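You operate a simulated robot arm through the tools that you are given. There is no shell and no other tool.

The job below is to be done with a simulated robot arm. You get a single attempt, and the scene is never put back.

## Task
Put the orange from the tray at H25 in the dryer and dry all three at 40C.
Fine: close the dryer drawer before you turn the heat on; open the vent; turn the dial off when the display shows 0 %.

The check looks at the end state, three seconds after you hand in, the way a careful person would. Anything else that was tipped, shoved, dropped, spilled or broken makes it a failure.

## Robot
A 7-joint arm with a two-finger gripper, on a carriage that runs on a rail from [1083, -8] to [-1297, 9] (x, y) and turns from -139 to 193 degrees about z. Base frame: it is fixed where the carriage stands at the start and does not move with it; the origin is on the floor, on the carriage's upright axis, x ahead of it, y to its left, z up. Lengths are in mm, angles in degrees, forces in N, time in s.
It reaches about 1269 mm from its shoulder. Its first joint turns from -149.0 to 149.0 degrees. Places, roughly: dryer [900, 600, 900]; dryer drawer [800, 600, 900]; dryer vent [800, 700, 1000]; heat dial [1000, 500, 900]; inside of the dryer drawer [800, 600, 800]; orange (6x6x6 cm) [800, 600, 900]; ripe orange (6x6x6 cm) [800, 600, 900]. Payload 2.45 kg.
The TCP is the grasp point between the finger pads, 26 mm short of the fingertips. In the tool frame z runs along the fingers and y along their closing line. The gripper opens to 96 mm; its body begins 69 mm behind the TCP.
Orientation is that of the tool frame in the base frame, as [roll, pitch, yaw] about the fixed x, y, z axes, in that order (R = Rz(yaw) Ry(pitch) Rx(roll)). With the fingers straight down and closing along the base's y, the tool's x points along the base's -x, its y along +y and its z along -z.

## Interface
- The arm moves only by the tool drive_tool. Its argument "moves" is text: rows parted by semicolons, each of 7 numbers parted by spaces: the shift along the tool's x, y, z in mm, then the turn, a rotation vector about the tool's x, y, z in degrees, then the gripper command, from -1 (shut) to 1 (fully open), values between in proportion. In form: dx dy dz rx ry rz gripper; .... A call has 1 to 20 rows; each row shifts and turns the commanded pose from where the row before left it, along the tool's axes as they then stand. Each row takes 0.2 s and may step no farther than 50 mm and 8.6 degrees from the row before; otherwise, or with a gripper value out of range, the whole call is refused. A pose out of reach is approached as far as the arm can. The call stops where the force on the tool passes 40 N (or 10 N more than at its start, if that is more) or the arm is blocked; 0.2 s more then pass. The fingers move at their own pace (about 79.9 mm/s each) and stop on an object; they squeeze with about 27 N. The grip force told is the motor's: it shows also when the fingers shut on nothing. Time passes only in rows, and 0.2 s behind the last, so rows that do not move let the fingers close. It gives the time, the measured TCP pose, the force on the tool (base axes), the opening and the grip force at its end, in the units of the frame above (readings bear some noise), with the torque about the TCP (base axes, N m) and any sound that the robot's microphone picked up.
- Cameras (640 x 400 px; columns grow to the right, rows downward): "scene" is now at [44.4, 196.7, 1598.9]; the picture's right is [0.28, -0.96, 0.00], its down [-0.44, -0.13, -0.89] and it looks along [0.85, 0.25, -0.46] (base axes); focal length 255 px, centre (320, 200). "wrist" rides on the gripper at [82, 3, -98] in the tool frame; the picture's right is [-0.04, 1.00, 0.00], its down [-0.73, -0.03, -0.68] and it looks along [-0.68, -0.03, 0.73] (tool axes); focal length 256 px, centre (320, 200). There is no depth. A picture from a camera that has moved, and an enlarged one, comes with that camera's place and axes in the base frame and with its lens.
- get_image(camera): a new picture of that camera. It takes no simulated time.
- slide_trunk(by): slides the trunk up (or, below 0, down) by that many mm; the arm and the scene camera ride with it, the base frame stays. It gives what a move gives, with no picture.
- drive_base(legs): drives the robot by 1 to 6 legs, each [ahead, left, turn to the left] in mm, mm and degrees, along the robot's own axes; the way and the turn of a leg run together, so that a leg with both is an arc; at most 1500 mm and 180 degrees a leg. The arm and the cameras ride along, it lands a little off, and it stops where it bumps. It keeps to its track: a leg is cut to what the track allows. It gives what a move gives.
- turn_head(pan, tilt): turns the head with the scene camera to pan (to the left, within 155 degrees either way) and tilt (down, from -29 to 69), counted from straight ahead of the robot. It gives what a move gives.
- inspect(camera, box): a new picture of the part [left, top, right, bottom] of that camera's present view, enlarged. It takes no simulated time.
- hand_in(): hands the job in; it is judged then, once.

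Places have to be worked out from the pictures, the camera data and where the tool is seen. Open the gripper and draw the arm clear of the work before you hand the job in, unless the task says otherwise.

The tools are called after ">>>" as a command line: name --argument value ..., lists and objects as JSON in quotes. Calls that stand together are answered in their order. drive_tool: Moves the arm, as the interface text tells. Its arguments: {"type":"object","properties":{"moves":{"type":"string"}},"required":["moves"]} The other tools are called the same way: slide_trunk (by) moves the trunk up or down; drive_base (legs) drives the base; turn_head (pan, tilt) turns the head that bears the scene camera; get_image (camera) takes a picture; inspect (camera, box) takes an enlarged picture of a part of a camera's view; hand_in () hands the job in.

At the start:

```text
t: 0.0
tool_pos: [906.4, 123.7, 1240.4]
tcp_rot: [180.0, 0.0, 180.0]
force: [0.9, -0.8, -0.8]
moment: [0.01, 0.02, 0.01]
width: 96.2
finger_force: 0.1
trunk travel left (down, up): [-575.0, 135.0]
robot x, y, heading: [-0.4, -1.0, -0.1]
head pan, tilt (commanded): [16.2, 27.3]
```

scene: 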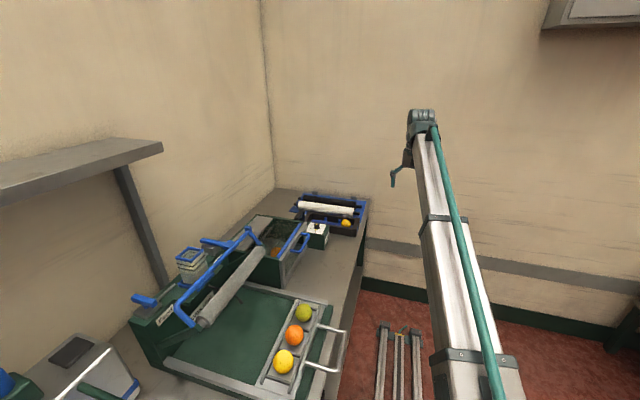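
wrist: 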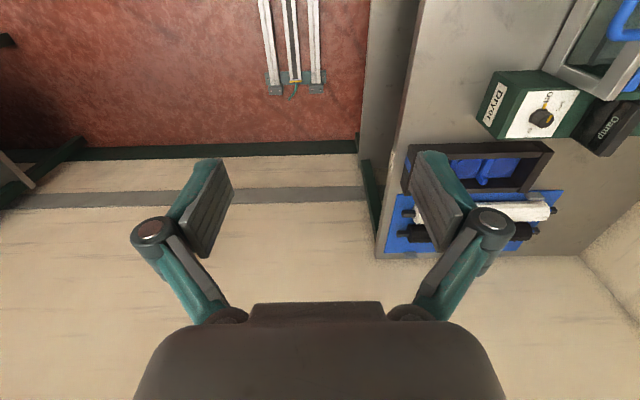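

I begin by enlarging the scene view, to find the dryer, the tray, and labels.

>>> inspect --camera "scene" --box '[220, 170, 400, 290]'

>>> inspect --camera "scene" --box '[110, 220, 370, 400]'

>>> inspect --camera "wrist" --box '[380, 0, 640, 260]'

```text
3.33 times, centred on (310, 230) of scene
camera zoom: at [44.4, 196.7, 1598.9], right [0.28, -0.96, 0.0], down [-0.44, -0.13, -0.89], along [0.85, 0.25, -0.46], focal length 849 px, centre (353, 100)
```

zoom: 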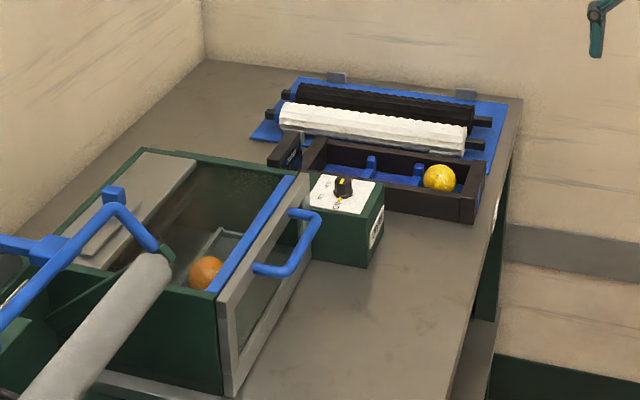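

```text
2.22 times, centred on (240, 310) of scene
camera zoom: at [44.4, 196.7, 1598.9], right [0.28, -0.96, 0.0], down [-0.44, -0.13, -0.89], along [0.85, 0.25, -0.46], focal length 566 px, centre (498, -44)
```

zoom: 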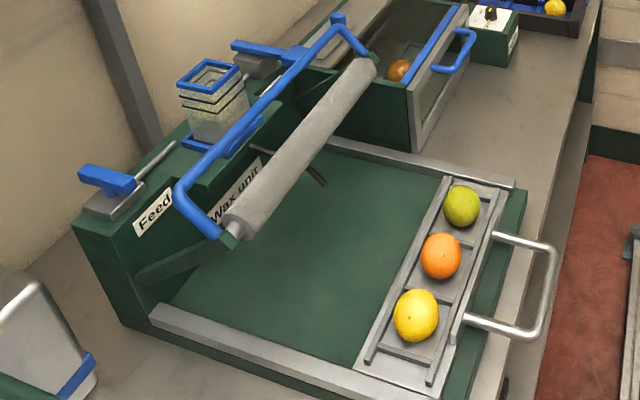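

```text
1.54 times, centred on (510, 130) of wrist
camera zoom: at [823.8, 126.5, 1338.6], right [0.04, 1.0, 0.0], down [0.73, -0.03, 0.68], along [0.68, -0.03, -0.73], focal length 394 px, centre (28, 308)
```

zoom: 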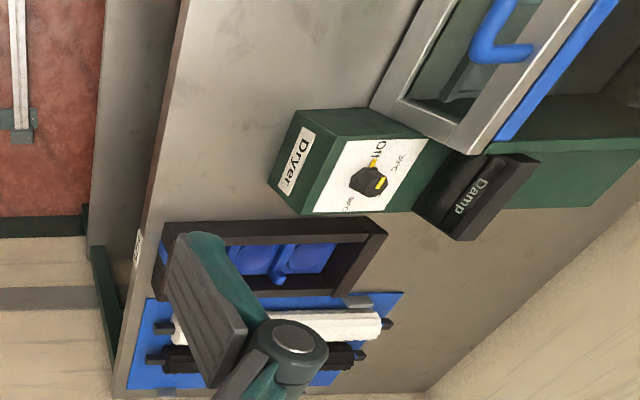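

The bench holds a wax unit with a slide of three fruits, the dryer with a blue-handled drawer, a dial box, and a dark tray by the rollers. I look around for the H25 label and other trays.

>>> turn_head --pan 60 --tilt 35

>>> get_image --camera "scene"

>>> turn_head --pan 120 --tilt 30

>>> get_image --camera "scene"

>>> turn_head --pan -40 --tilt 30

>>> get_image --camera "scene"

>>> turn_head --pan -110 --tilt 30

>>> get_image --camera "scene"

```text
t: 1.1
tool_pos: [905.1, 122.9, 1240.5]
tcp_rot: [-179.9, 0.0, 180.0]
force: [0.5, 0.6, 0.4]
moment: [-0.01, 0.04, -0.05]
width: 96.2
finger_force: 0.0
trunk travel left (down, up): [-575.0, 135.0]
robot x, y, heading: [1.4, -0.6, -0.0]
head pan, tilt (commanded): [60.0, 35.0]
```

```text
taken
camera scene: at [0.7, 247.4, 1586.8], right [0.87, -0.5, 0.0], down [-0.29, -0.5, -0.82], along [0.41, 0.71, -0.57], focal length 255 px, centre (320, 200)
```

scene: 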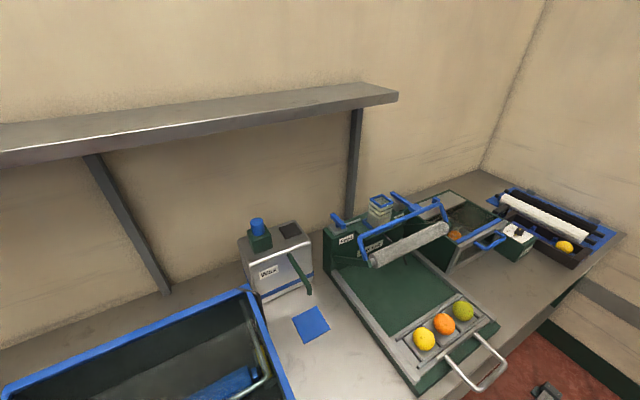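

```text
t: 2.4
tool_pos: [905.7, 123.5, 1240.8]
tcp_rot: [179.9, 0.0, 180.0]
force: [-1.0, -0.1, -0.5]
moment: [0.05, 0.01, 0.01]
width: 96.0
finger_force: 0.1
trunk travel left (down, up): [-575.0, 135.0]
robot x, y, heading: [-3.0, 2.4, 0.1]
head pan, tilt (commanded): [120.0, 30.0]
```

```text
taken
camera scene: at [-88.6, 249.6, 1594.6], right [0.87, 0.5, 0.0], down [0.25, -0.43, -0.87], along [-0.43, 0.75, -0.5], focal length 255 px, centre (320, 200)
```

scene: 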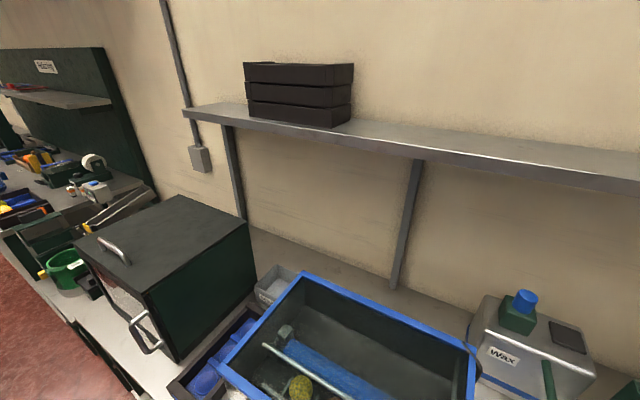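

```text
t: 4.9
tool_pos: [905.7, 123.3, 1241.1]
tcp_rot: [-179.9, 0.1, 179.9]
force: [-0.3, 1.1, 0.1]
moment: [0.0, -0.01, -0.02]
width: 95.9
finger_force: 0.2
trunk travel left (down, up): [-575.0, 135.0]
robot x, y, heading: [1.8, -0.8, 0.2]
head pan, tilt (commanded): [-40.0, 30.0]
```

```text
taken
camera scene: at [25.9, 113.1, 1594.6], right [-0.64, -0.77, 0.0], down [-0.38, 0.32, -0.87], along [0.66, -0.56, -0.5], focal length 255 px, centre (320, 200)
```

scene: 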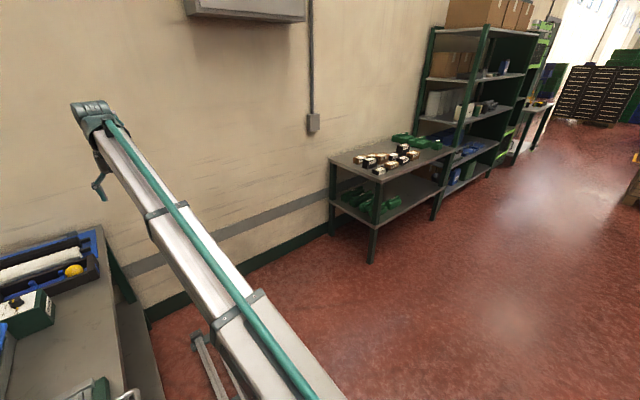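

```text
t: 6.3
tool_pos: [905.4, 122.8, 1240.0]
tcp_rot: [-179.9, 0.0, -180.0]
force: [0.7, -0.2, 0.8]
moment: [0.0, -0.01, 0.0]
width: 95.8
finger_force: 0.0
trunk travel left (down, up): [-575.0, 135.0]
robot x, y, heading: [3.0, 3.2, 0.2]
head pan, tilt (commanded): [-110.0, 30.0]
```

```text
taken
camera scene: at [-74.3, 86.2, 1594.6], right [-0.94, 0.34, 0.0], down [0.17, 0.47, -0.87], along [-0.3, -0.81, -0.5], focal length 255 px, centre (320, 200)
```

scene: 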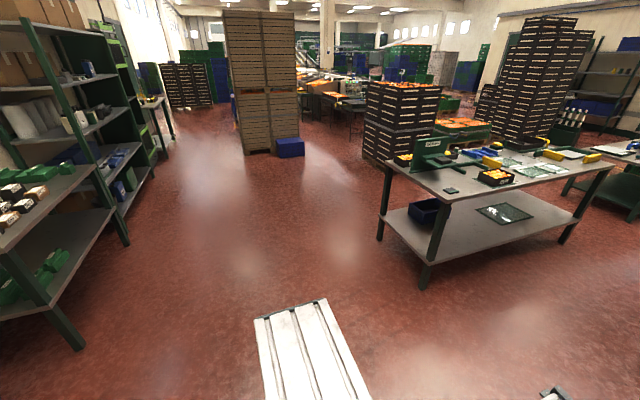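

I will look for labels on the trays; the head is turned first towards the far end of the bench and then to the part beyond the tub.

>>> turn_head --pan 5 --tilt 27

>>> inspect --camera "scene" --box '[200, 160, 360, 260]'

>>> inspect --camera "wrist" --box '[370, 120, 480, 260]'

>>> turn_head --pan 110 --tilt 50

>>> get_image --camera "scene"

>>> turn_head --pan 140 --tilt 40

>>> get_image --camera "scene"

```text
t: 8.2
tool_pos: [905.2, 122.8, 1239.2]
tcp_rot: [180.0, 0.0, 179.9]
force: [-0.3, 0.3, -0.6]
moment: [0.02, -0.02, 0.0]
width: 96.1
finger_force: 0.2
trunk travel left (down, up): [-575.0, 135.0]
robot x, y, heading: [1.1, 1.3, -0.1]
head pan, tilt (commanded): [5.0, 27.0]
```

```text
4.00 times, centred on (280, 210) of scene
camera zoom: at [47.8, 179.1, 1599.3], right [0.09, -1.0, 0.0], down [-0.45, -0.04, -0.89], along [0.89, 0.08, -0.45], focal length 1018 px, centre (480, 160)
```

zoom: 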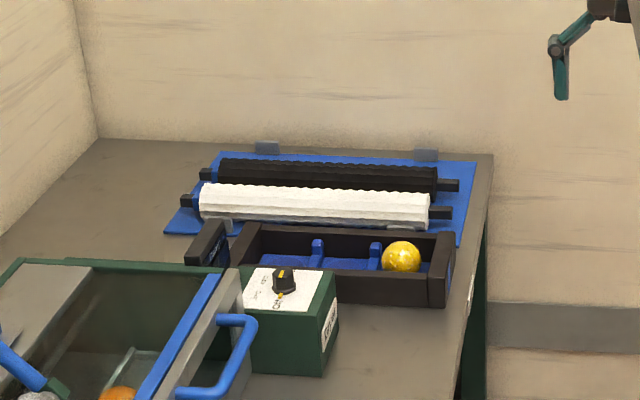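

```text
2.86 times, centred on (425, 190) of wrist
camera zoom: at [823.8, 126.5, 1338.6], right [0.04, 1.0, 0.0], down [0.73, -0.03, 0.68], along [0.68, -0.03, -0.73], focal length 731 px, centre (20, 229)
```

zoom: 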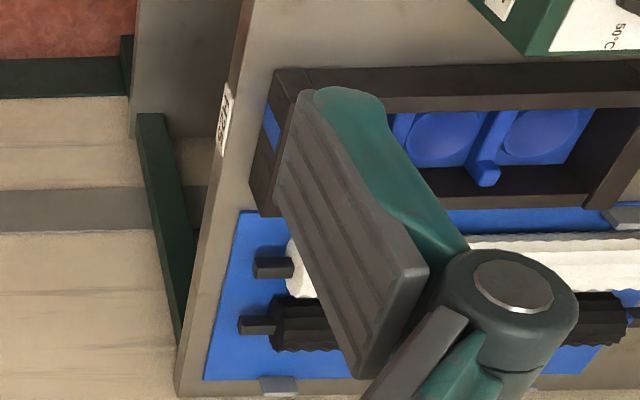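

```text
t: 10.0
tool_pos: [905.7, 124.0, 1240.1]
tcp_rot: [-180.0, 0.0, 179.9]
force: [0.2, -0.2, 0.2]
moment: [0.0, 0.01, 0.0]
width: 96.0
finger_force: 0.1
trunk travel left (down, up): [-575.0, 135.0]
robot x, y, heading: [-0.2, 1.3, 0.2]
head pan, tilt (commanded): [110.0, 50.0]
```

```text
taken
camera scene: at [-69.7, 243.6, 1565.1], right [0.94, 0.34, 0.0], down [0.26, -0.72, -0.64], along [-0.22, 0.6, -0.77], focal length 255 px, centre (320, 200)
```

scene: 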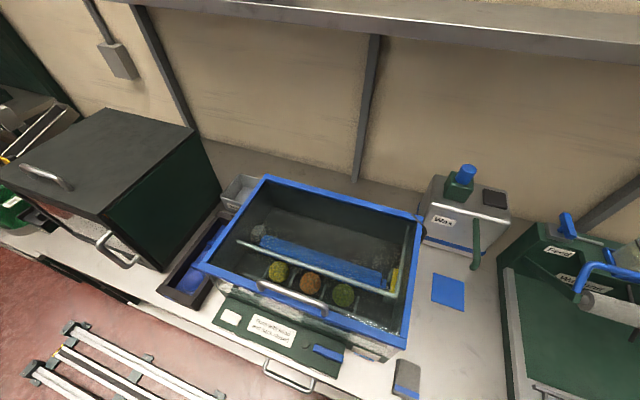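

```text
t: 11.0
tool_pos: [905.7, 123.9, 1240.0]
tcp_rot: [-180.0, -0.1, -180.0]
force: [-0.4, 1.0, 0.6]
moment: [-0.07, 0.01, -0.01]
width: 96.0
finger_force: 0.1
trunk travel left (down, up): [-575.0, 135.0]
robot x, y, heading: [0.9, -1.0, 0.1]
head pan, tilt (commanded): [140.0, 40.0]
```

```text
taken
camera scene: at [-108.5, 225.9, 1579.2], right [0.64, 0.77, 0.0], down [0.49, -0.41, -0.77], along [-0.59, 0.49, -0.64], focal length 255 px, centre (320, 200)
```

scene: 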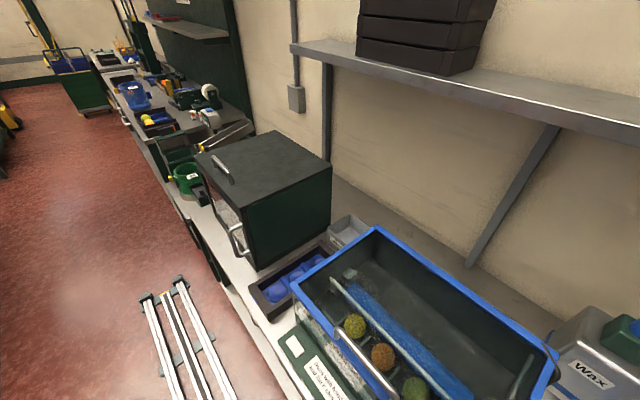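

The dark tray by the rollers sits next to a label on the bench edge, which I can't read yet. I bring the hand over towards the dryer and turn it so the wrist camera looks towards +y at the drawer.

>>> drive_tool --moves "0 40 0 0 0 0 1; 0 40 0 0 0 0 1; 0 40 0 0 0 0 1; 0 40 0 0 0 0 1; 0 0 0 0 0 -8.2 1; 0 0 0 0 0 -8.2 1; 0 0 0 0 0 -8.2 1; 0 0 0 0 0 -8.2 1; 0 0 0 0 0 -8.2 1; 0 0 0 0 0 -8.2 1; 0 0 0 0 0 -8.2 1; 0 0 0 0 0 -8.2 1; 0 0 0 0 0 -8.2 1; 0 0 0 0 0 -8.2 1; 0 0 0 0 0 -8 1"

>>> get_image --camera "wrist"

>>> turn_head --pan 20 --tilt 30

>>> get_image --camera "scene"

```text
t: 14.2
tool_pos: [906.5, 283.3, 1239.2]
tcp_rot: [-180.0, -0.1, -89.9]
force: [0.5, -0.2, 0.5]
moment: [-0.03, 0.03, 0.0]
width: 96.0
finger_force: 0.1
trunk travel left (down, up): [-575.0, 135.0]
robot x, y, heading: [-0.7, 0.0, 0.0]
head pan, tilt (commanded): [140.0, 40.0]
```

```text
taken
camera wrist: at [902.6, 201.7, 1338.5], right [-1.0, 0.04, 0.0], down [0.03, 0.73, 0.68], along [0.03, 0.68, -0.73], focal length 256 px, centre (320, 200)
```

wrist: 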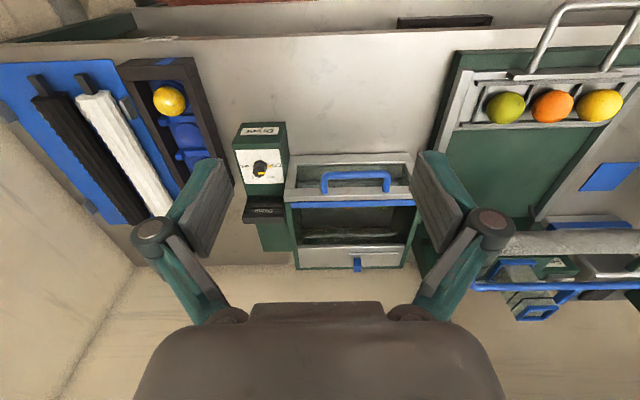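

```text
t: 16.2
tool_pos: [905.9, 283.0, 1240.9]
tcp_rot: [180.0, 0.1, -90.1]
force: [-0.1, 0.6, 0.8]
moment: [-0.02, -0.02, 0.01]
width: 95.9
finger_force: 0.1
trunk travel left (down, up): [-575.0, 135.0]
robot x, y, heading: [-2.1, 2.3, -0.2]
head pan, tilt (commanded): [20.0, 30.0]
```

```text
taken
camera scene: at [41.6, 202.2, 1594.6], right [0.34, -0.94, 0.0], down [-0.47, -0.17, -0.87], along [0.81, 0.3, -0.5], focal length 255 px, centre (320, 200)
```

scene: 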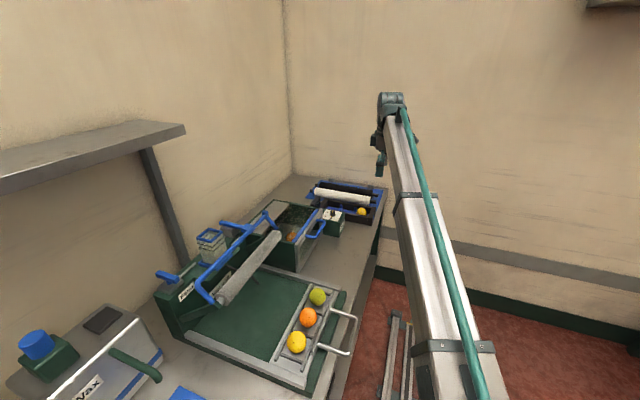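

The wrist view shows the dryer, dial box and the dark tray; I enlarge these parts.

>>> inspect --camera "wrist" --box '[225, 110, 425, 280]'

>>> inspect --camera "wrist" --box '[100, 10, 260, 110]'

>>> inspect --camera "wrist" --box '[220, 110, 320, 240]'

>>> inspect --camera "wrist" --box '[400, 20, 640, 140]'

```text
2.35 times, centred on (325, 195) of wrist
camera zoom: at [902.3, 201.8, 1338.5], right [-1.0, 0.04, 0.0], down [0.03, 0.73, 0.68], along [0.03, 0.68, -0.73], focal length 602 px, centre (308, 212)
```

zoom: 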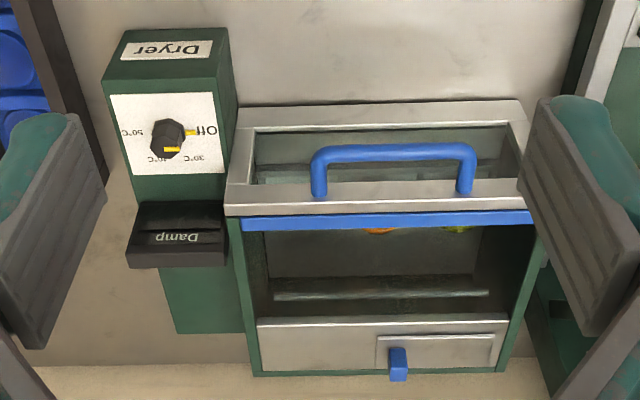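

```text
4.00 times, centred on (180, 60) of wrist
camera zoom: at [902.3, 201.8, 1338.5], right [-1.0, 0.04, 0.0], down [0.03, 0.73, 0.68], along [0.03, 0.68, -0.73], focal length 1024 px, centre (880, 760)
```

zoom: 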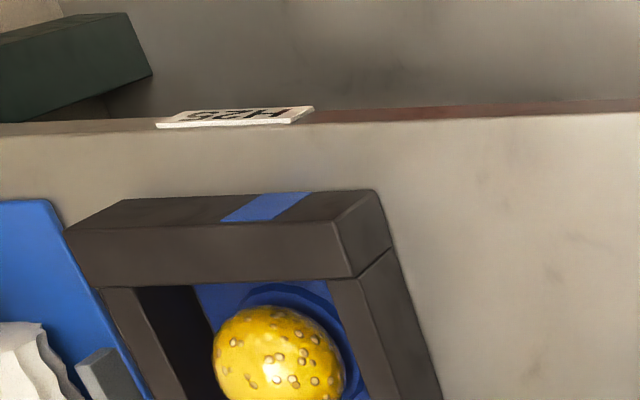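

```text
3.08 times, centred on (270, 175) of wrist
camera zoom: at [902.3, 201.8, 1338.5], right [-1.0, 0.04, 0.0], down [0.03, 0.73, 0.68], along [0.03, 0.68, -0.73], focal length 788 px, centre (474, 277)
```

zoom: 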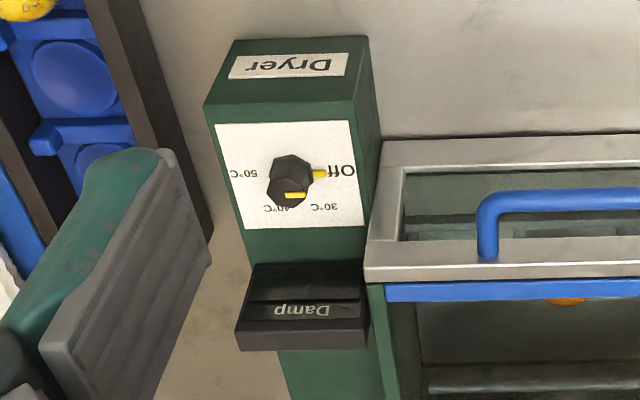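

```text
2.67 times, centred on (520, 80) of wrist
camera zoom: at [902.3, 201.8, 1338.5], right [-1.0, 0.04, 0.0], down [0.03, 0.73, 0.68], along [0.03, 0.68, -0.73], focal length 683 px, centre (-213, 520)
```

zoom: 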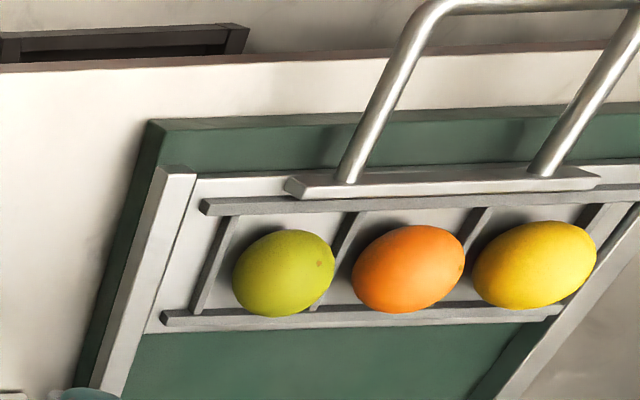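

The label reads H25, and the dark tray beside it holds one yellow, wet orange, about [1198, 384, 855]; the other two are already in the dryer, whose drawer looks shut, with its handle about [847, 492, 956]. I draw the arm in and drive the carriage along the rail for a better posture.

>>> drive_tool --moves "0 45 0 0 0 0 1; 0 45 0 0 0 0 1; 0 45 0 0 0 0 1; 0 45 0 0 0 0 1; 0 45 0 0 0 0 1; 0 45 0 0 0 0 1; 0 45 0 0 0 0 1; 0 45 0 0 0 0 1"

>>> drive_base --legs '[[350, 0, 0]]'

>>> get_image --camera "wrist"

>>> get_image --camera "scene"

```text
t: 18.0
tool_pos: [588.5, 299.8, 1152.4]
tcp_rot: [-179.2, 0.3, -90.1]
force: [-1.1, 0.4, -0.9]
moment: [-0.01, 0.03, -0.01]
width: 96.2
finger_force: 0.1
out of reach, approached as far as the arm can: row 3, 4, 5, 6, 7, 8
trunk travel left (down, up): [-575.0, 135.0]
robot x, y, heading: [-0.4, 0.7, -0.0]
head pan, tilt (commanded): [20.0, 30.0]
```

```text
t: 20.2
tool_pos: [936.4, 297.1, 1152.9]
tcp_rot: [-179.3, 0.4, -90.1]
force: [0.1, -0.3, 0.6]
moment: [0.01, -0.01, 0.01]
width: 96.0
finger_force: 0.0
trunk travel left (down, up): [-575.0, 135.0]
robot x, y, heading: [347.6, -6.0, -0.2]
head pan, tilt (commanded): [20.0, 30.0]
```

```text
taken
camera wrist: at [932.4, 214.4, 1250.1], right [-1.0, 0.04, -0.01], down [0.02, 0.73, 0.68], along [0.04, 0.68, -0.73], focal length 256 px, centre (320, 200)
```

wrist: 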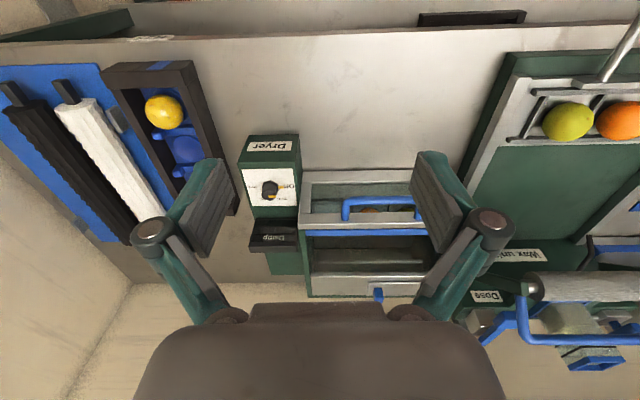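

```text
taken
camera scene: at [389.8, 199.6, 1594.5], right [0.34, -0.94, 0.0], down [-0.47, -0.17, -0.87], along [0.81, 0.3, -0.5], focal length 255 px, centre (320, 200)
```

scene: 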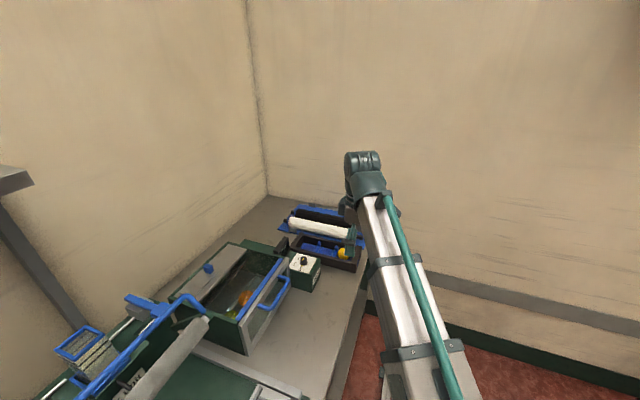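

The arm cannot fold in that near at this trunk height; the hand is at about [936, 297, 1153]. I look closer at the dryer from both cameras.

>>> inspect --camera "scene" --box '[170, 200, 370, 360]'

>>> inspect --camera "wrist" --box '[225, 120, 445, 310]'

```text
2.50 times, centred on (270, 280) of scene
camera zoom: at [389.8, 199.6, 1594.5], right [0.34, -0.94, 0.0], down [-0.47, -0.17, -0.87], along [0.81, 0.3, -0.5], focal length 636 px, centre (445, 0)
```

zoom: 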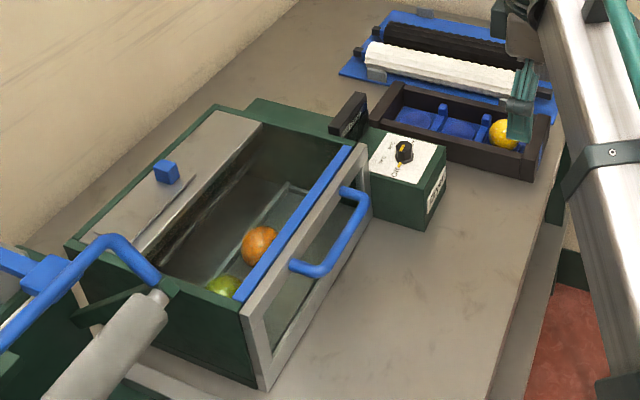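

```text
2.11 times, centred on (335, 215) of wrist
camera zoom: at [932.4, 214.4, 1250.1], right [-1.0, 0.04, -0.01], down [0.02, 0.73, 0.68], along [0.04, 0.68, -0.73], focal length 539 px, centre (288, 168)
```

zoom: 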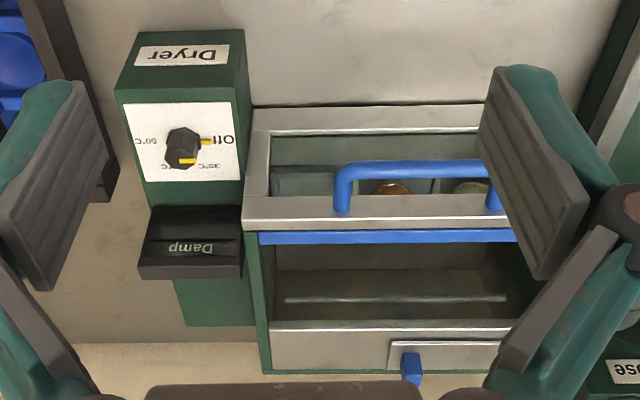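

I judge the drawer handle to be a bar along x from about x 791 to 906 at y 497, z 950, the vent knob near [832, 744, 987], the dial near [1039, 501, 913], and the bench top at z 828. I do a still row to see whether the commanded pose was reset after the unreachable rows.

>>> drive_tool --moves "0 0 0 0 0 0 1"

```text
t: 20.6
tool_pos: [936.8, 297.1, 1152.7]
tcp_rot: [-179.3, 0.4, -90.1]
force: [0.1, 0.4, 0.3]
moment: [0.0, 0.0, 0.0]
width: 95.9
finger_force: 0.1
trunk travel left (down, up): [-575.0, 135.0]
robot x, y, heading: [347.5, -1.1, 0.0]
head pan, tilt (commanded): [20.0, 30.0]
```

The command was reset to the measured pose. I move the hand over the dryer front, high, to look at the drawer, the vent slider and the dial.

>>> drive_tool --moves "-32 12 -6 0 0 0 1; -32 12 -6 0 0 0 1; -32 12 -6 0 0 0 1; -32 12 -6 0 0 0 1; -32 12 -6 0 0 0 1; -32 12 -6 0 0 0 1; -32 12 -6 0 0 0 1"

>>> get_image --camera "wrist"

>>> get_image --camera "scene"

```text
t: 22.2
tool_pos: [849.5, 519.8, 1193.2]
tcp_rot: [-179.0, 0.7, -90.2]
force: [0.1, -0.4, -0.1]
moment: [-0.02, 0.02, 0.02]
width: 95.9
finger_force: 0.1
trunk travel left (down, up): [-575.0, 135.0]
robot x, y, heading: [348.5, -5.1, -0.3]
head pan, tilt (commanded): [20.0, 30.0]
```

```text
taken
camera wrist: at [845.9, 436.6, 1290.5], right [-1.0, 0.04, -0.02], down [0.02, 0.73, 0.69], along [0.04, 0.69, -0.73], focal length 256 px, centre (320, 200)
```

wrist: 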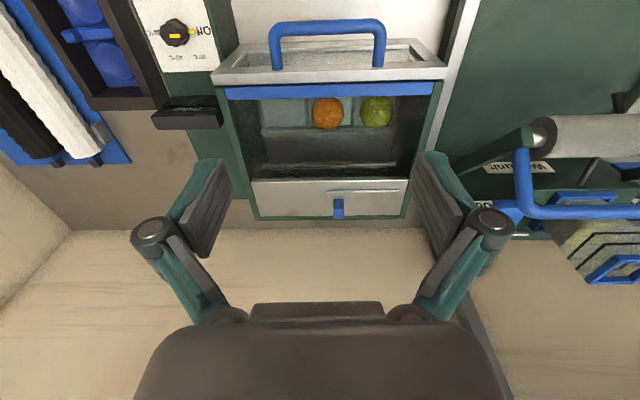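

```text
taken
camera scene: at [389.3, 199.8, 1594.5], right [0.34, -0.94, 0.0], down [-0.47, -0.17, -0.87], along [0.81, 0.3, -0.5], focal length 255 px, centre (320, 200)
```

scene: 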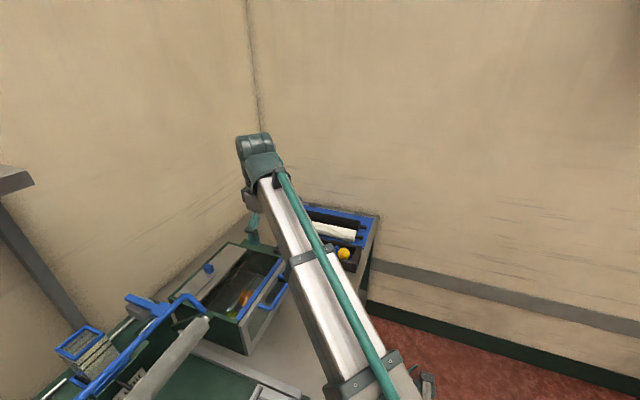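

I enlarge the vent slider, the drawer inside and the dial in this view.

>>> inspect --camera "wrist" --box '[240, 160, 430, 230]'

>>> inspect --camera "wrist" --box '[200, 0, 460, 170]'

>>> inspect --camera "wrist" --box '[120, 0, 240, 140]'

>>> inspect --camera "scene" --box '[150, 210, 380, 370]'

```text
3.37 times, centred on (335, 195) of wrist
camera zoom: at [845.9, 436.6, 1290.5], right [-1.0, 0.04, -0.02], down [0.02, 0.73, 0.69], along [0.04, 0.69, -0.73], focal length 862 px, centre (270, 217)
```

zoom: 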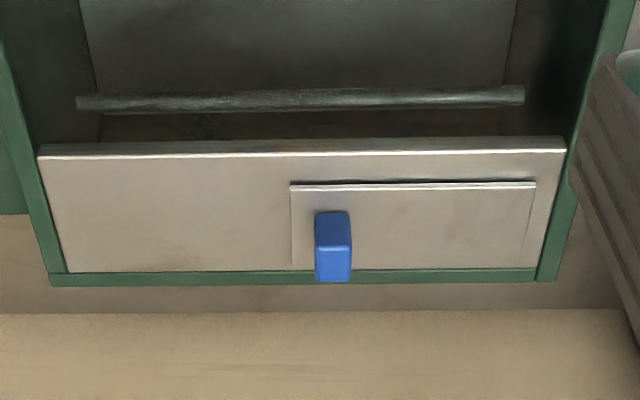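

```text
2.35 times, centred on (330, 85) of wrist
camera zoom: at [845.9, 436.6, 1290.5], right [-1.0, 0.04, -0.02], down [0.02, 0.73, 0.69], along [0.04, 0.69, -0.73], focal length 602 px, centre (296, 471)
```

zoom: 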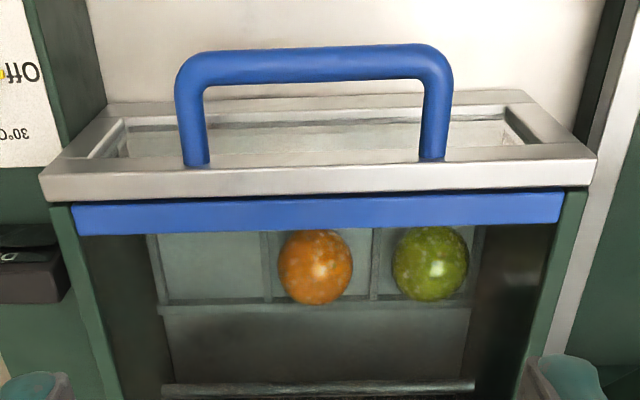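

```text
2.86 times, centred on (180, 70) of wrist
camera zoom: at [845.9, 436.6, 1290.5], right [-1.0, 0.04, -0.02], down [0.02, 0.73, 0.69], along [0.04, 0.69, -0.73], focal length 731 px, centre (720, 571)
```

zoom: 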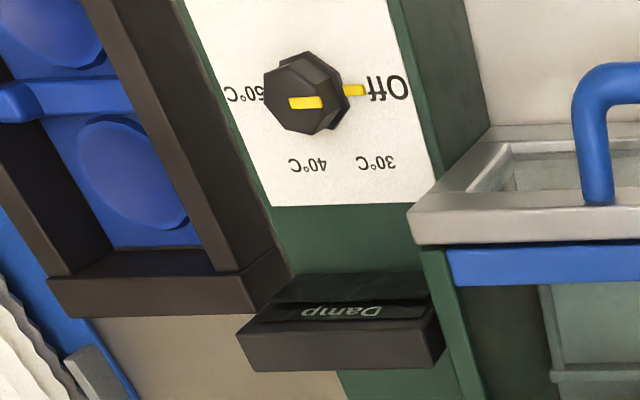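

```text
2.50 times, centred on (265, 290) of scene
camera zoom: at [389.3, 199.8, 1594.5], right [0.34, -0.94, 0.0], down [-0.47, -0.17, -0.87], along [0.81, 0.3, -0.5], focal length 636 px, centre (458, -25)
```

zoom: 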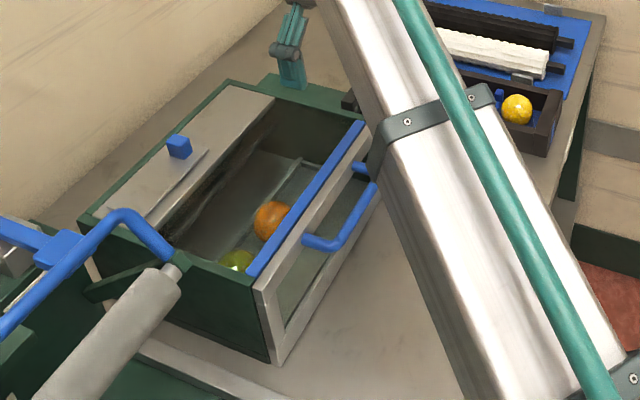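

The small vent plate with the blue knob can evidently slide towards +x, and the dial marks run Off (−x), 30, 40, 50 (+x) through the +y side. Now I check how thick the fingertips are, before hooking the drawer handle.

>>> inspect --camera "wrist" --box '[120, 140, 250, 330]'

>>> inspect --camera "wrist" --box '[390, 130, 530, 330]'

```text
2.11 times, centred on (185, 235) of wrist
camera zoom: at [845.9, 436.6, 1290.5], right [-1.0, 0.04, -0.02], down [0.02, 0.73, 0.69], along [0.04, 0.69, -0.73], focal length 539 px, centre (604, 126)
```

zoom: 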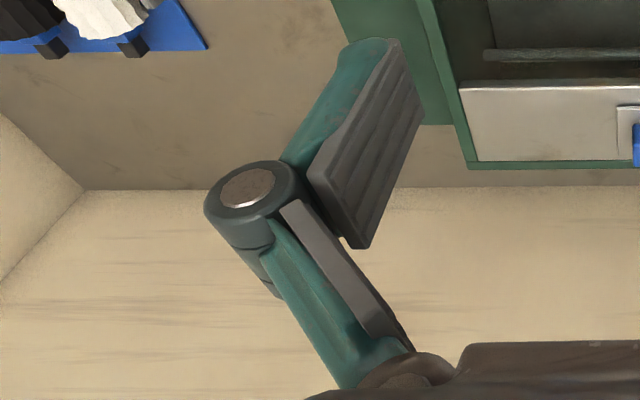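

```text
2.00 times, centred on (460, 230) of wrist
camera zoom: at [845.9, 436.6, 1290.5], right [-1.0, 0.04, -0.02], down [0.02, 0.73, 0.69], along [0.04, 0.69, -0.73], focal length 512 px, centre (40, 140)
```

zoom: 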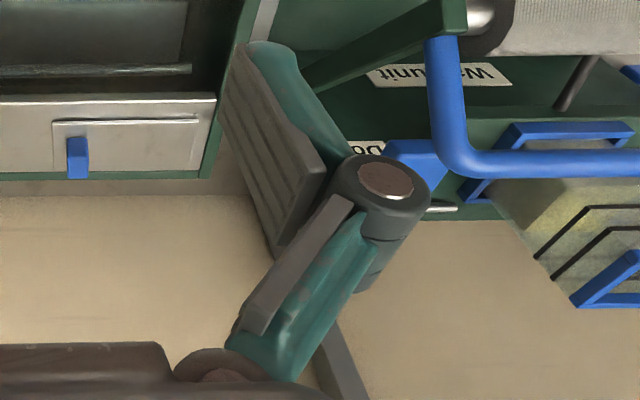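

The fingertips are about 15 mm thick and 24 mm wide; shut together they fit into the ~36 mm gap behind the handle bar as a hook. I shut the fingers, level the tool and come down in front of the handle to measure it from near.

>>> drive_tool --moves "0 0 0 -1 0.7 -0.2 -1; 20 1 35 0 0 0 -1; 20 1 35 0 0 0 -1; 20 1 35 0 0 0 -1; 20 1 35 0 0 0 -1; 0 0 0 0 0 0 -1"

>>> get_image --camera "wrist"

>>> get_image --camera "scene"

```text
t: 23.6
tool_pos: [847.8, 440.2, 1055.8]
tcp_rot: [179.6, -0.2, -89.8]
force: [-0.5, 0.1, -0.1]
moment: [0.01, 0.03, 0.0]
width: 0.1
finger_force: 27.4
trunk travel left (down, up): [-575.0, 135.0]
robot x, y, heading: [346.8, -2.7, -0.0]
head pan, tilt (commanded): [20.0, 30.0]
```

```text
taken
camera wrist: at [845.7, 358.4, 1154.5], right [-1.0, 0.04, 0.0], down [0.03, 0.74, 0.68], along [0.02, 0.67, -0.74], focal length 256 px, centre (320, 200)
```

wrist: 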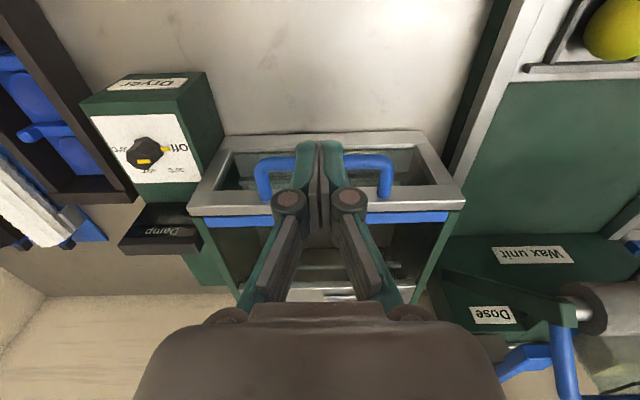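

```text
taken
camera scene: at [389.4, 199.5, 1594.6], right [0.34, -0.94, 0.0], down [-0.47, -0.17, -0.87], along [0.81, 0.3, -0.5], focal length 255 px, centre (320, 200)
```

scene: 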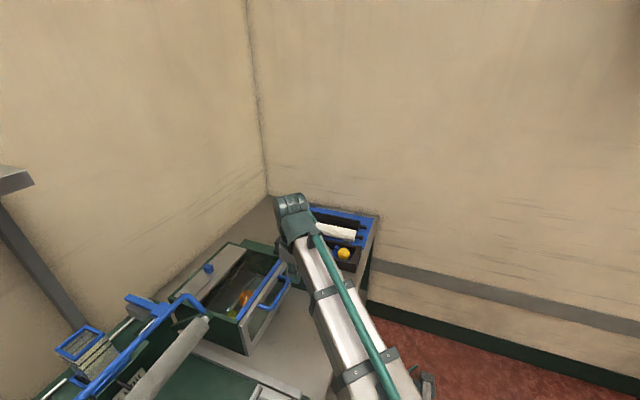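

>>> inspect --camera "wrist" --box '[180, 110, 480, 310]'

>>> inspect --camera "wrist" --box '[70, 60, 230, 260]'

```text
2.00 times, centred on (330, 210) of wrist
camera zoom: at [845.7, 358.4, 1154.5], right [-1.0, 0.04, 0.0], down [0.03, 0.74, 0.68], along [0.02, 0.67, -0.74], focal length 512 px, centre (300, 180)
```

zoom: 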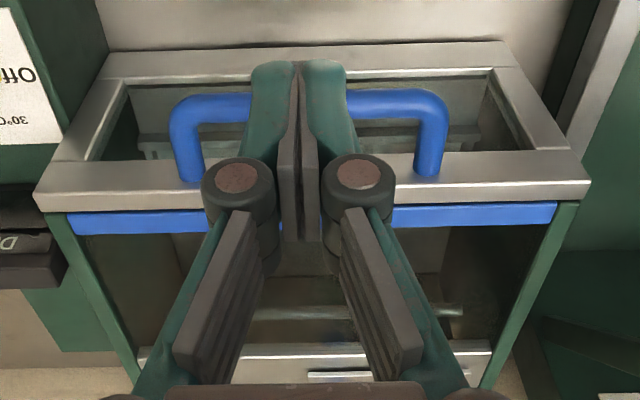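

```text
2.00 times, centred on (150, 160) of wrist
camera zoom: at [845.7, 358.4, 1154.5], right [-1.0, 0.04, 0.0], down [0.03, 0.74, 0.68], along [0.02, 0.67, -0.74], focal length 512 px, centre (660, 280)
```

zoom: 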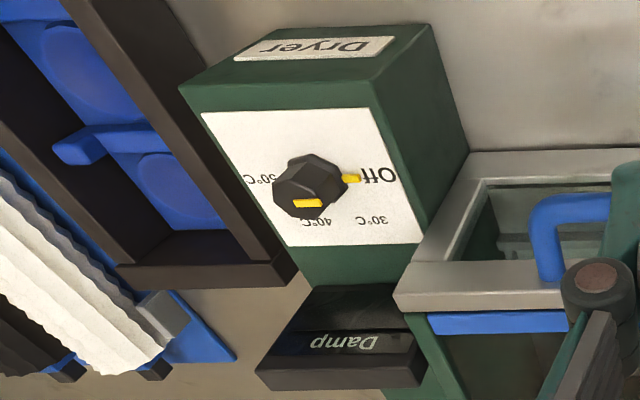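

From two views the handle bar is at y 491, z 956, x centre 845, and the panel face at y 536. I bring the shut fingers over the middle of the gap at y 518 and lower them behind the bar.

>>> drive_tool --moves "-39 1 0 0 0 0 -1; -39 1 0 0 0 0 -1; 0 0 30 0 0 0 -1; 0 0 30 0 0 0 -1; 0 0 0 0 0 0 -1"

>>> get_image --camera "wrist"

>>> inspect --camera "scene" --box '[200, 190, 340, 290]'

```text
t: 24.9
tool_pos: [845.2, 520.6, 995.8]
tcp_rot: [179.7, -0.2, -89.8]
force: [0.3, 0.3, 0.5]
moment: [-0.01, 0.02, 0.0]
width: 0.0
finger_force: 27.0
trunk travel left (down, up): [-575.0, 135.0]
robot x, y, heading: [346.3, -2.4, 0.1]
head pan, tilt (commanded): [20.0, 30.0]
```

```text
taken
camera wrist: at [842.7, 438.1, 1094.9], right [-1.0, 0.04, 0.0], down [0.03, 0.74, 0.68], along [0.02, 0.67, -0.74], focal length 256 px, centre (320, 200)
```

wrist: 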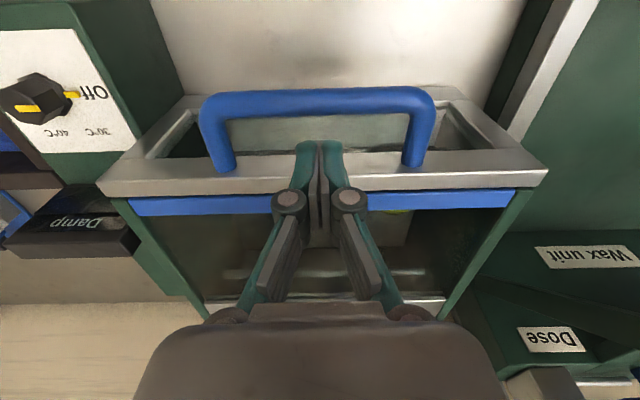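

```text
4.00 times, centred on (270, 240) of scene
camera zoom: at [389.4, 199.7, 1594.6], right [0.34, -0.94, 0.0], down [-0.47, -0.17, -0.87], along [0.81, 0.3, -0.5], focal length 1018 px, centre (520, 40)
```

zoom: 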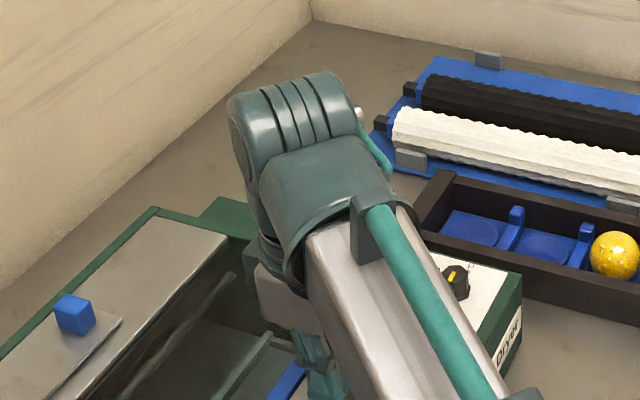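

>>> inspect --camera "wrist" --box '[190, 75, 450, 225]'

```text
2.46 times, centred on (320, 150) of wrist
camera zoom: at [842.7, 438.1, 1094.9], right [-1.0, 0.04, 0.0], down [0.03, 0.74, 0.68], along [0.02, 0.67, -0.74], focal length 630 px, centre (320, 323)
```

zoom: 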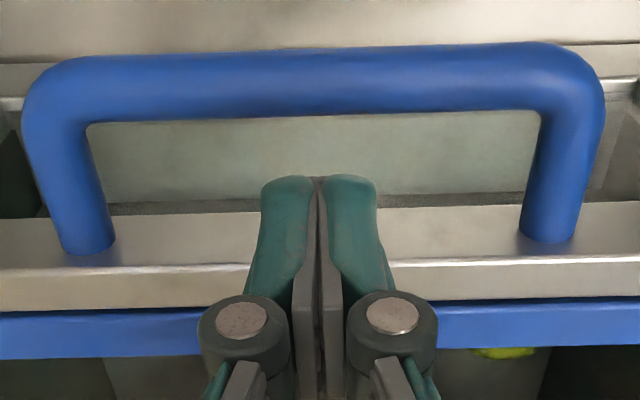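

The gap runs from y 500 to 534; the fingers stand at y 520.6. I shift 3.5 mm back and lower them so that the tips pass below the bar.

>>> drive_tool --moves "3.5 0 0 0 0 0 -1; 0 0 12 0 0 0 -1; 0 0 12 0 0 0 -1; 0 0 12 0 0 0 -1; 0 0 0 0 0 0 -1"

>>> inspect --camera "wrist" --box '[190, 75, 450, 225]'

```text
t: 26.1
tool_pos: [845.9, 514.1, 958.9]
tcp_rot: [179.7, -0.2, -89.8]
force: [-0.2, -0.6, 0.0]
moment: [-0.02, 0.0, -0.01]
width: 0.0
finger_force: 27.4
trunk travel left (down, up): [-575.0, 135.0]
robot x, y, heading: [346.2, -1.1, -0.0]
head pan, tilt (commanded): [20.0, 30.0]
```

```text
2.46 times, centred on (320, 150) of wrist
camera zoom: at [842.7, 433.4, 1057.7], right [-1.0, 0.04, 0.0], down [0.03, 0.74, 0.68], along [0.02, 0.67, -0.74], focal length 630 px, centre (320, 323)
```

zoom: 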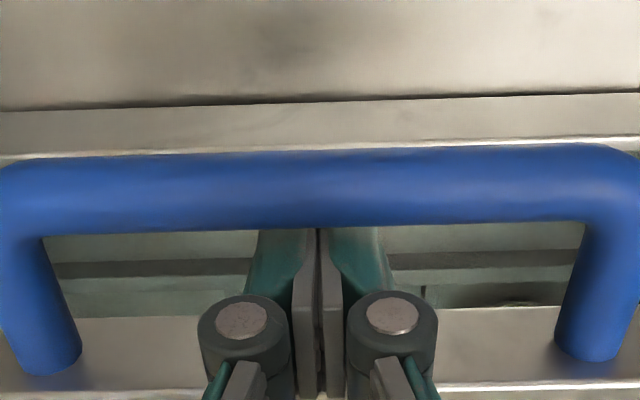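

The fingers are behind the bar without force. I pull the drawer out towards −y in small steps.

>>> drive_tool --moves "10 0 0 0 0 0 -1; 10 0 0 0 0 0 -1; 12 0 0 0 0 0 -1; 12 0 0 0 0 0 -1; 12 0 0 0 0 0 -1"

>>> get_image --camera "wrist"

```text
t: 27.2
tool_pos: [845.2, 458.2, 960.2]
tcp_rot: [179.8, -0.3, -89.8]
force: [-1.1, -0.4, 0.3]
moment: [0.02, 0.01, 0.0]
width: 0.0
finger_force: 28.1
trunk travel left (down, up): [-575.0, 135.0]
robot x, y, heading: [344.0, -2.8, -0.0]
head pan, tilt (commanded): [20.0, 30.0]
```

```text
taken
camera wrist: at [841.8, 377.0, 1059.1], right [-1.0, 0.04, 0.0], down [0.03, 0.74, 0.67], along [0.02, 0.67, -0.74], focal length 256 px, centre (320, 200)
```

wrist: 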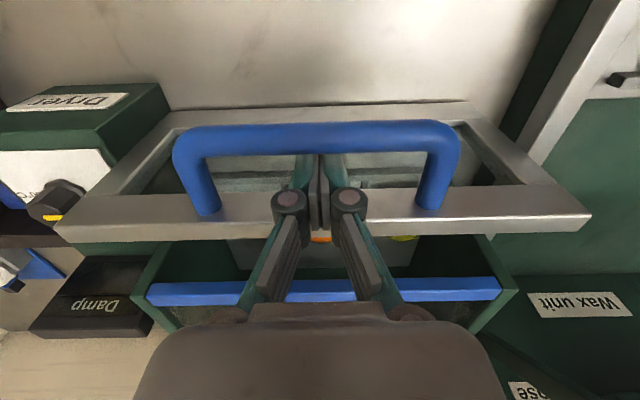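

The drawer slides out freely (about 45 mm so far). I keep pulling.

>>> drive_tool --moves "15 0 0 0 0 0 -1; 15 0 0 0 0 0 -1; 15 0 0 0 0 0 -1; 15 0 0 0 0 0 -1"

>>> get_image --camera "wrist"

>>> inspect --camera "scene" --box '[150, 200, 380, 360]'

```text
t: 28.2
tool_pos: [845.3, 398.4, 957.6]
tcp_rot: [179.7, -0.3, -89.9]
force: [-0.6, 0.4, -0.3]
moment: [0.01, 0.01, -0.01]
width: 0.1
finger_force: 28.8
trunk travel left (down, up): [-575.0, 135.0]
robot x, y, heading: [349.3, -7.8, 0.1]
head pan, tilt (commanded): [20.0, 30.0]
```

```text
taken
camera wrist: at [843.2, 316.6, 1057.1], right [-1.0, 0.04, 0.0], down [0.03, 0.74, 0.67], along [0.02, 0.67, -0.74], focal length 256 px, centre (320, 200)
```

wrist: 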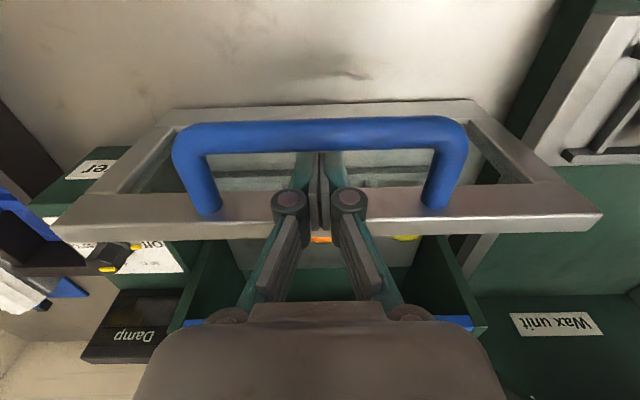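

```text
2.50 times, centred on (265, 280) of scene
camera zoom: at [389.4, 199.6, 1594.6], right [0.34, -0.94, 0.0], down [-0.47, -0.17, -0.87], along [0.81, 0.3, -0.5], focal length 636 px, centre (458, 0)
```

zoom: 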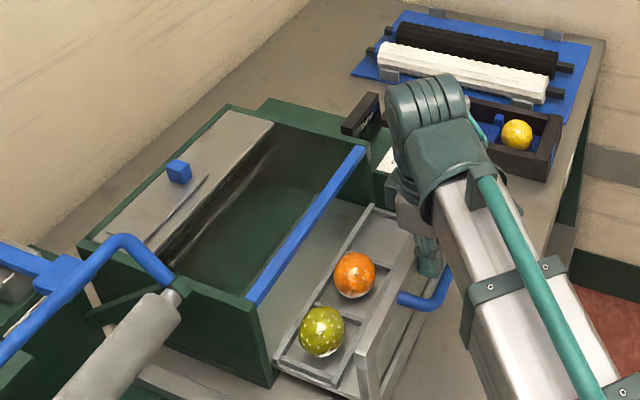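

About 105 mm open; the rack near the panel shows green and orange fruit and a free slot on the +x side. I pull a further 45 mm to give the hand room.

>>> drive_tool --moves "15 0 0 0 0 0 -1; 15 0 0 0 0 0 -1; 15 0 0 0 0 0 -1"

>>> inspect --camera "scene" --box '[150, 200, 380, 360]'

```text
t: 29.1
tool_pos: [844.4, 352.7, 959.2]
tcp_rot: [179.7, -0.3, -89.9]
force: [0.1, 0.4, -0.9]
moment: [0.01, 0.02, -0.02]
width: 0.2
finger_force: 28.5
trunk travel left (down, up): [-575.0, 135.0]
robot x, y, heading: [349.8, 0.7, -0.1]
head pan, tilt (commanded): [20.0, 30.0]
```

```text
2.50 times, centred on (265, 280) of scene
camera zoom: at [389.4, 199.4, 1594.6], right [0.34, -0.94, 0.0], down [-0.47, -0.17, -0.87], along [0.81, 0.3, -0.5], focal length 636 px, centre (458, 0)
```

zoom: 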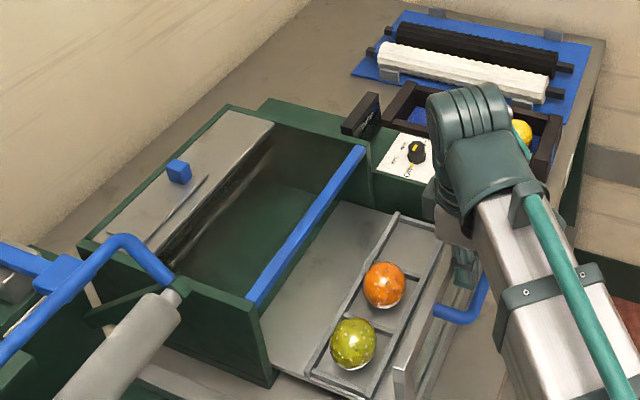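

The drawer is about 150 mm open and the rack is fully clear of the body. I ease the fingers off the bar and lift them out, then move towards +x and look back at the free slot.

>>> drive_tool --moves "-5 0 0 0 0 0 -1; 0 0 -20 0 0 0 -1; 0 0 -20 0 0 0 -1; 0 0 -20 0 0 0 -1; 0 0 -20 0 0 0 -1; 0 0 0 0 0 0 -1"

>>> get_image --camera "wrist"

```text
t: 30.4
tool_pos: [844.9, 359.1, 1040.5]
tcp_rot: [179.6, -0.3, -89.8]
force: [1.2, -0.3, 0.0]
moment: [0.0, 0.03, 0.02]
width: 0.0
finger_force: 29.2
trunk travel left (down, up): [-575.0, 135.0]
robot x, y, heading: [349.1, -3.6, 0.3]
head pan, tilt (commanded): [20.0, 30.0]
```

```text
taken
camera wrist: at [843.2, 277.6, 1139.9], right [-1.0, 0.04, 0.0], down [0.03, 0.74, 0.67], along [0.02, 0.67, -0.74], focal length 256 px, centre (320, 200)
```

wrist: 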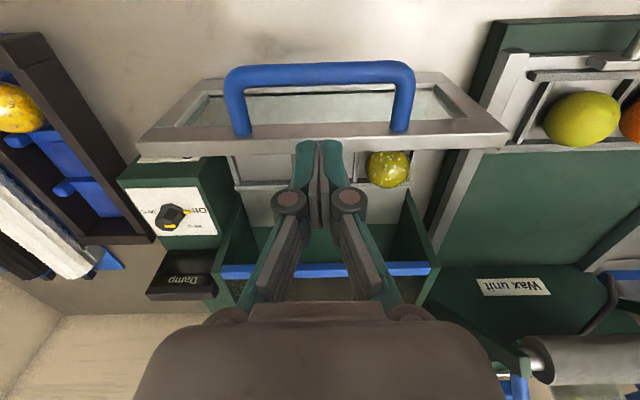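

I shift over the rack and open the fingers to see the free slot between them.

>>> drive_tool --moves "-20 -15 -18 0 0 0 1; -20 -15 -18 0 0 0 1; -20 -15 -18 0 0 0 1; -20 -15 -18 0 0 0 1; 0 0 0 0 0 0 1"

>>> get_image --camera "wrist"

>>> get_image --camera "scene"

```text
t: 31.6
tool_pos: [905.1, 440.3, 1111.9]
tcp_rot: [179.6, -0.4, -89.8]
force: [0.5, 0.9, -0.1]
moment: [0.0, 0.02, -0.01]
width: 95.7
finger_force: 0.1
trunk travel left (down, up): [-575.0, 135.0]
robot x, y, heading: [349.5, -4.1, -0.2]
head pan, tilt (commanded): [20.0, 30.0]
```

```text
taken
camera wrist: at [903.1, 358.9, 1211.0], right [-1.0, 0.04, 0.0], down [0.03, 0.74, 0.67], along [0.02, 0.67, -0.74], focal length 256 px, centre (320, 200)
```

wrist: 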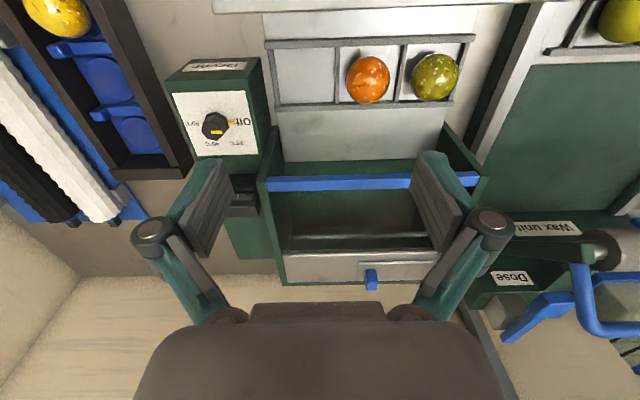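

```text
taken
camera scene: at [389.3, 199.6, 1594.6], right [0.34, -0.94, 0.0], down [-0.47, -0.17, -0.87], along [0.81, 0.3, -0.5], focal length 255 px, centre (320, 200)
```

scene: 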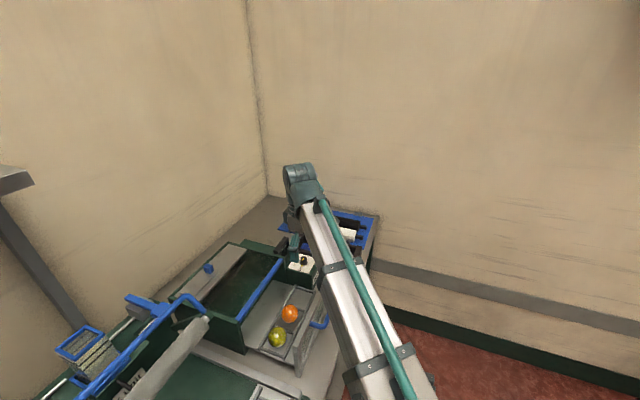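

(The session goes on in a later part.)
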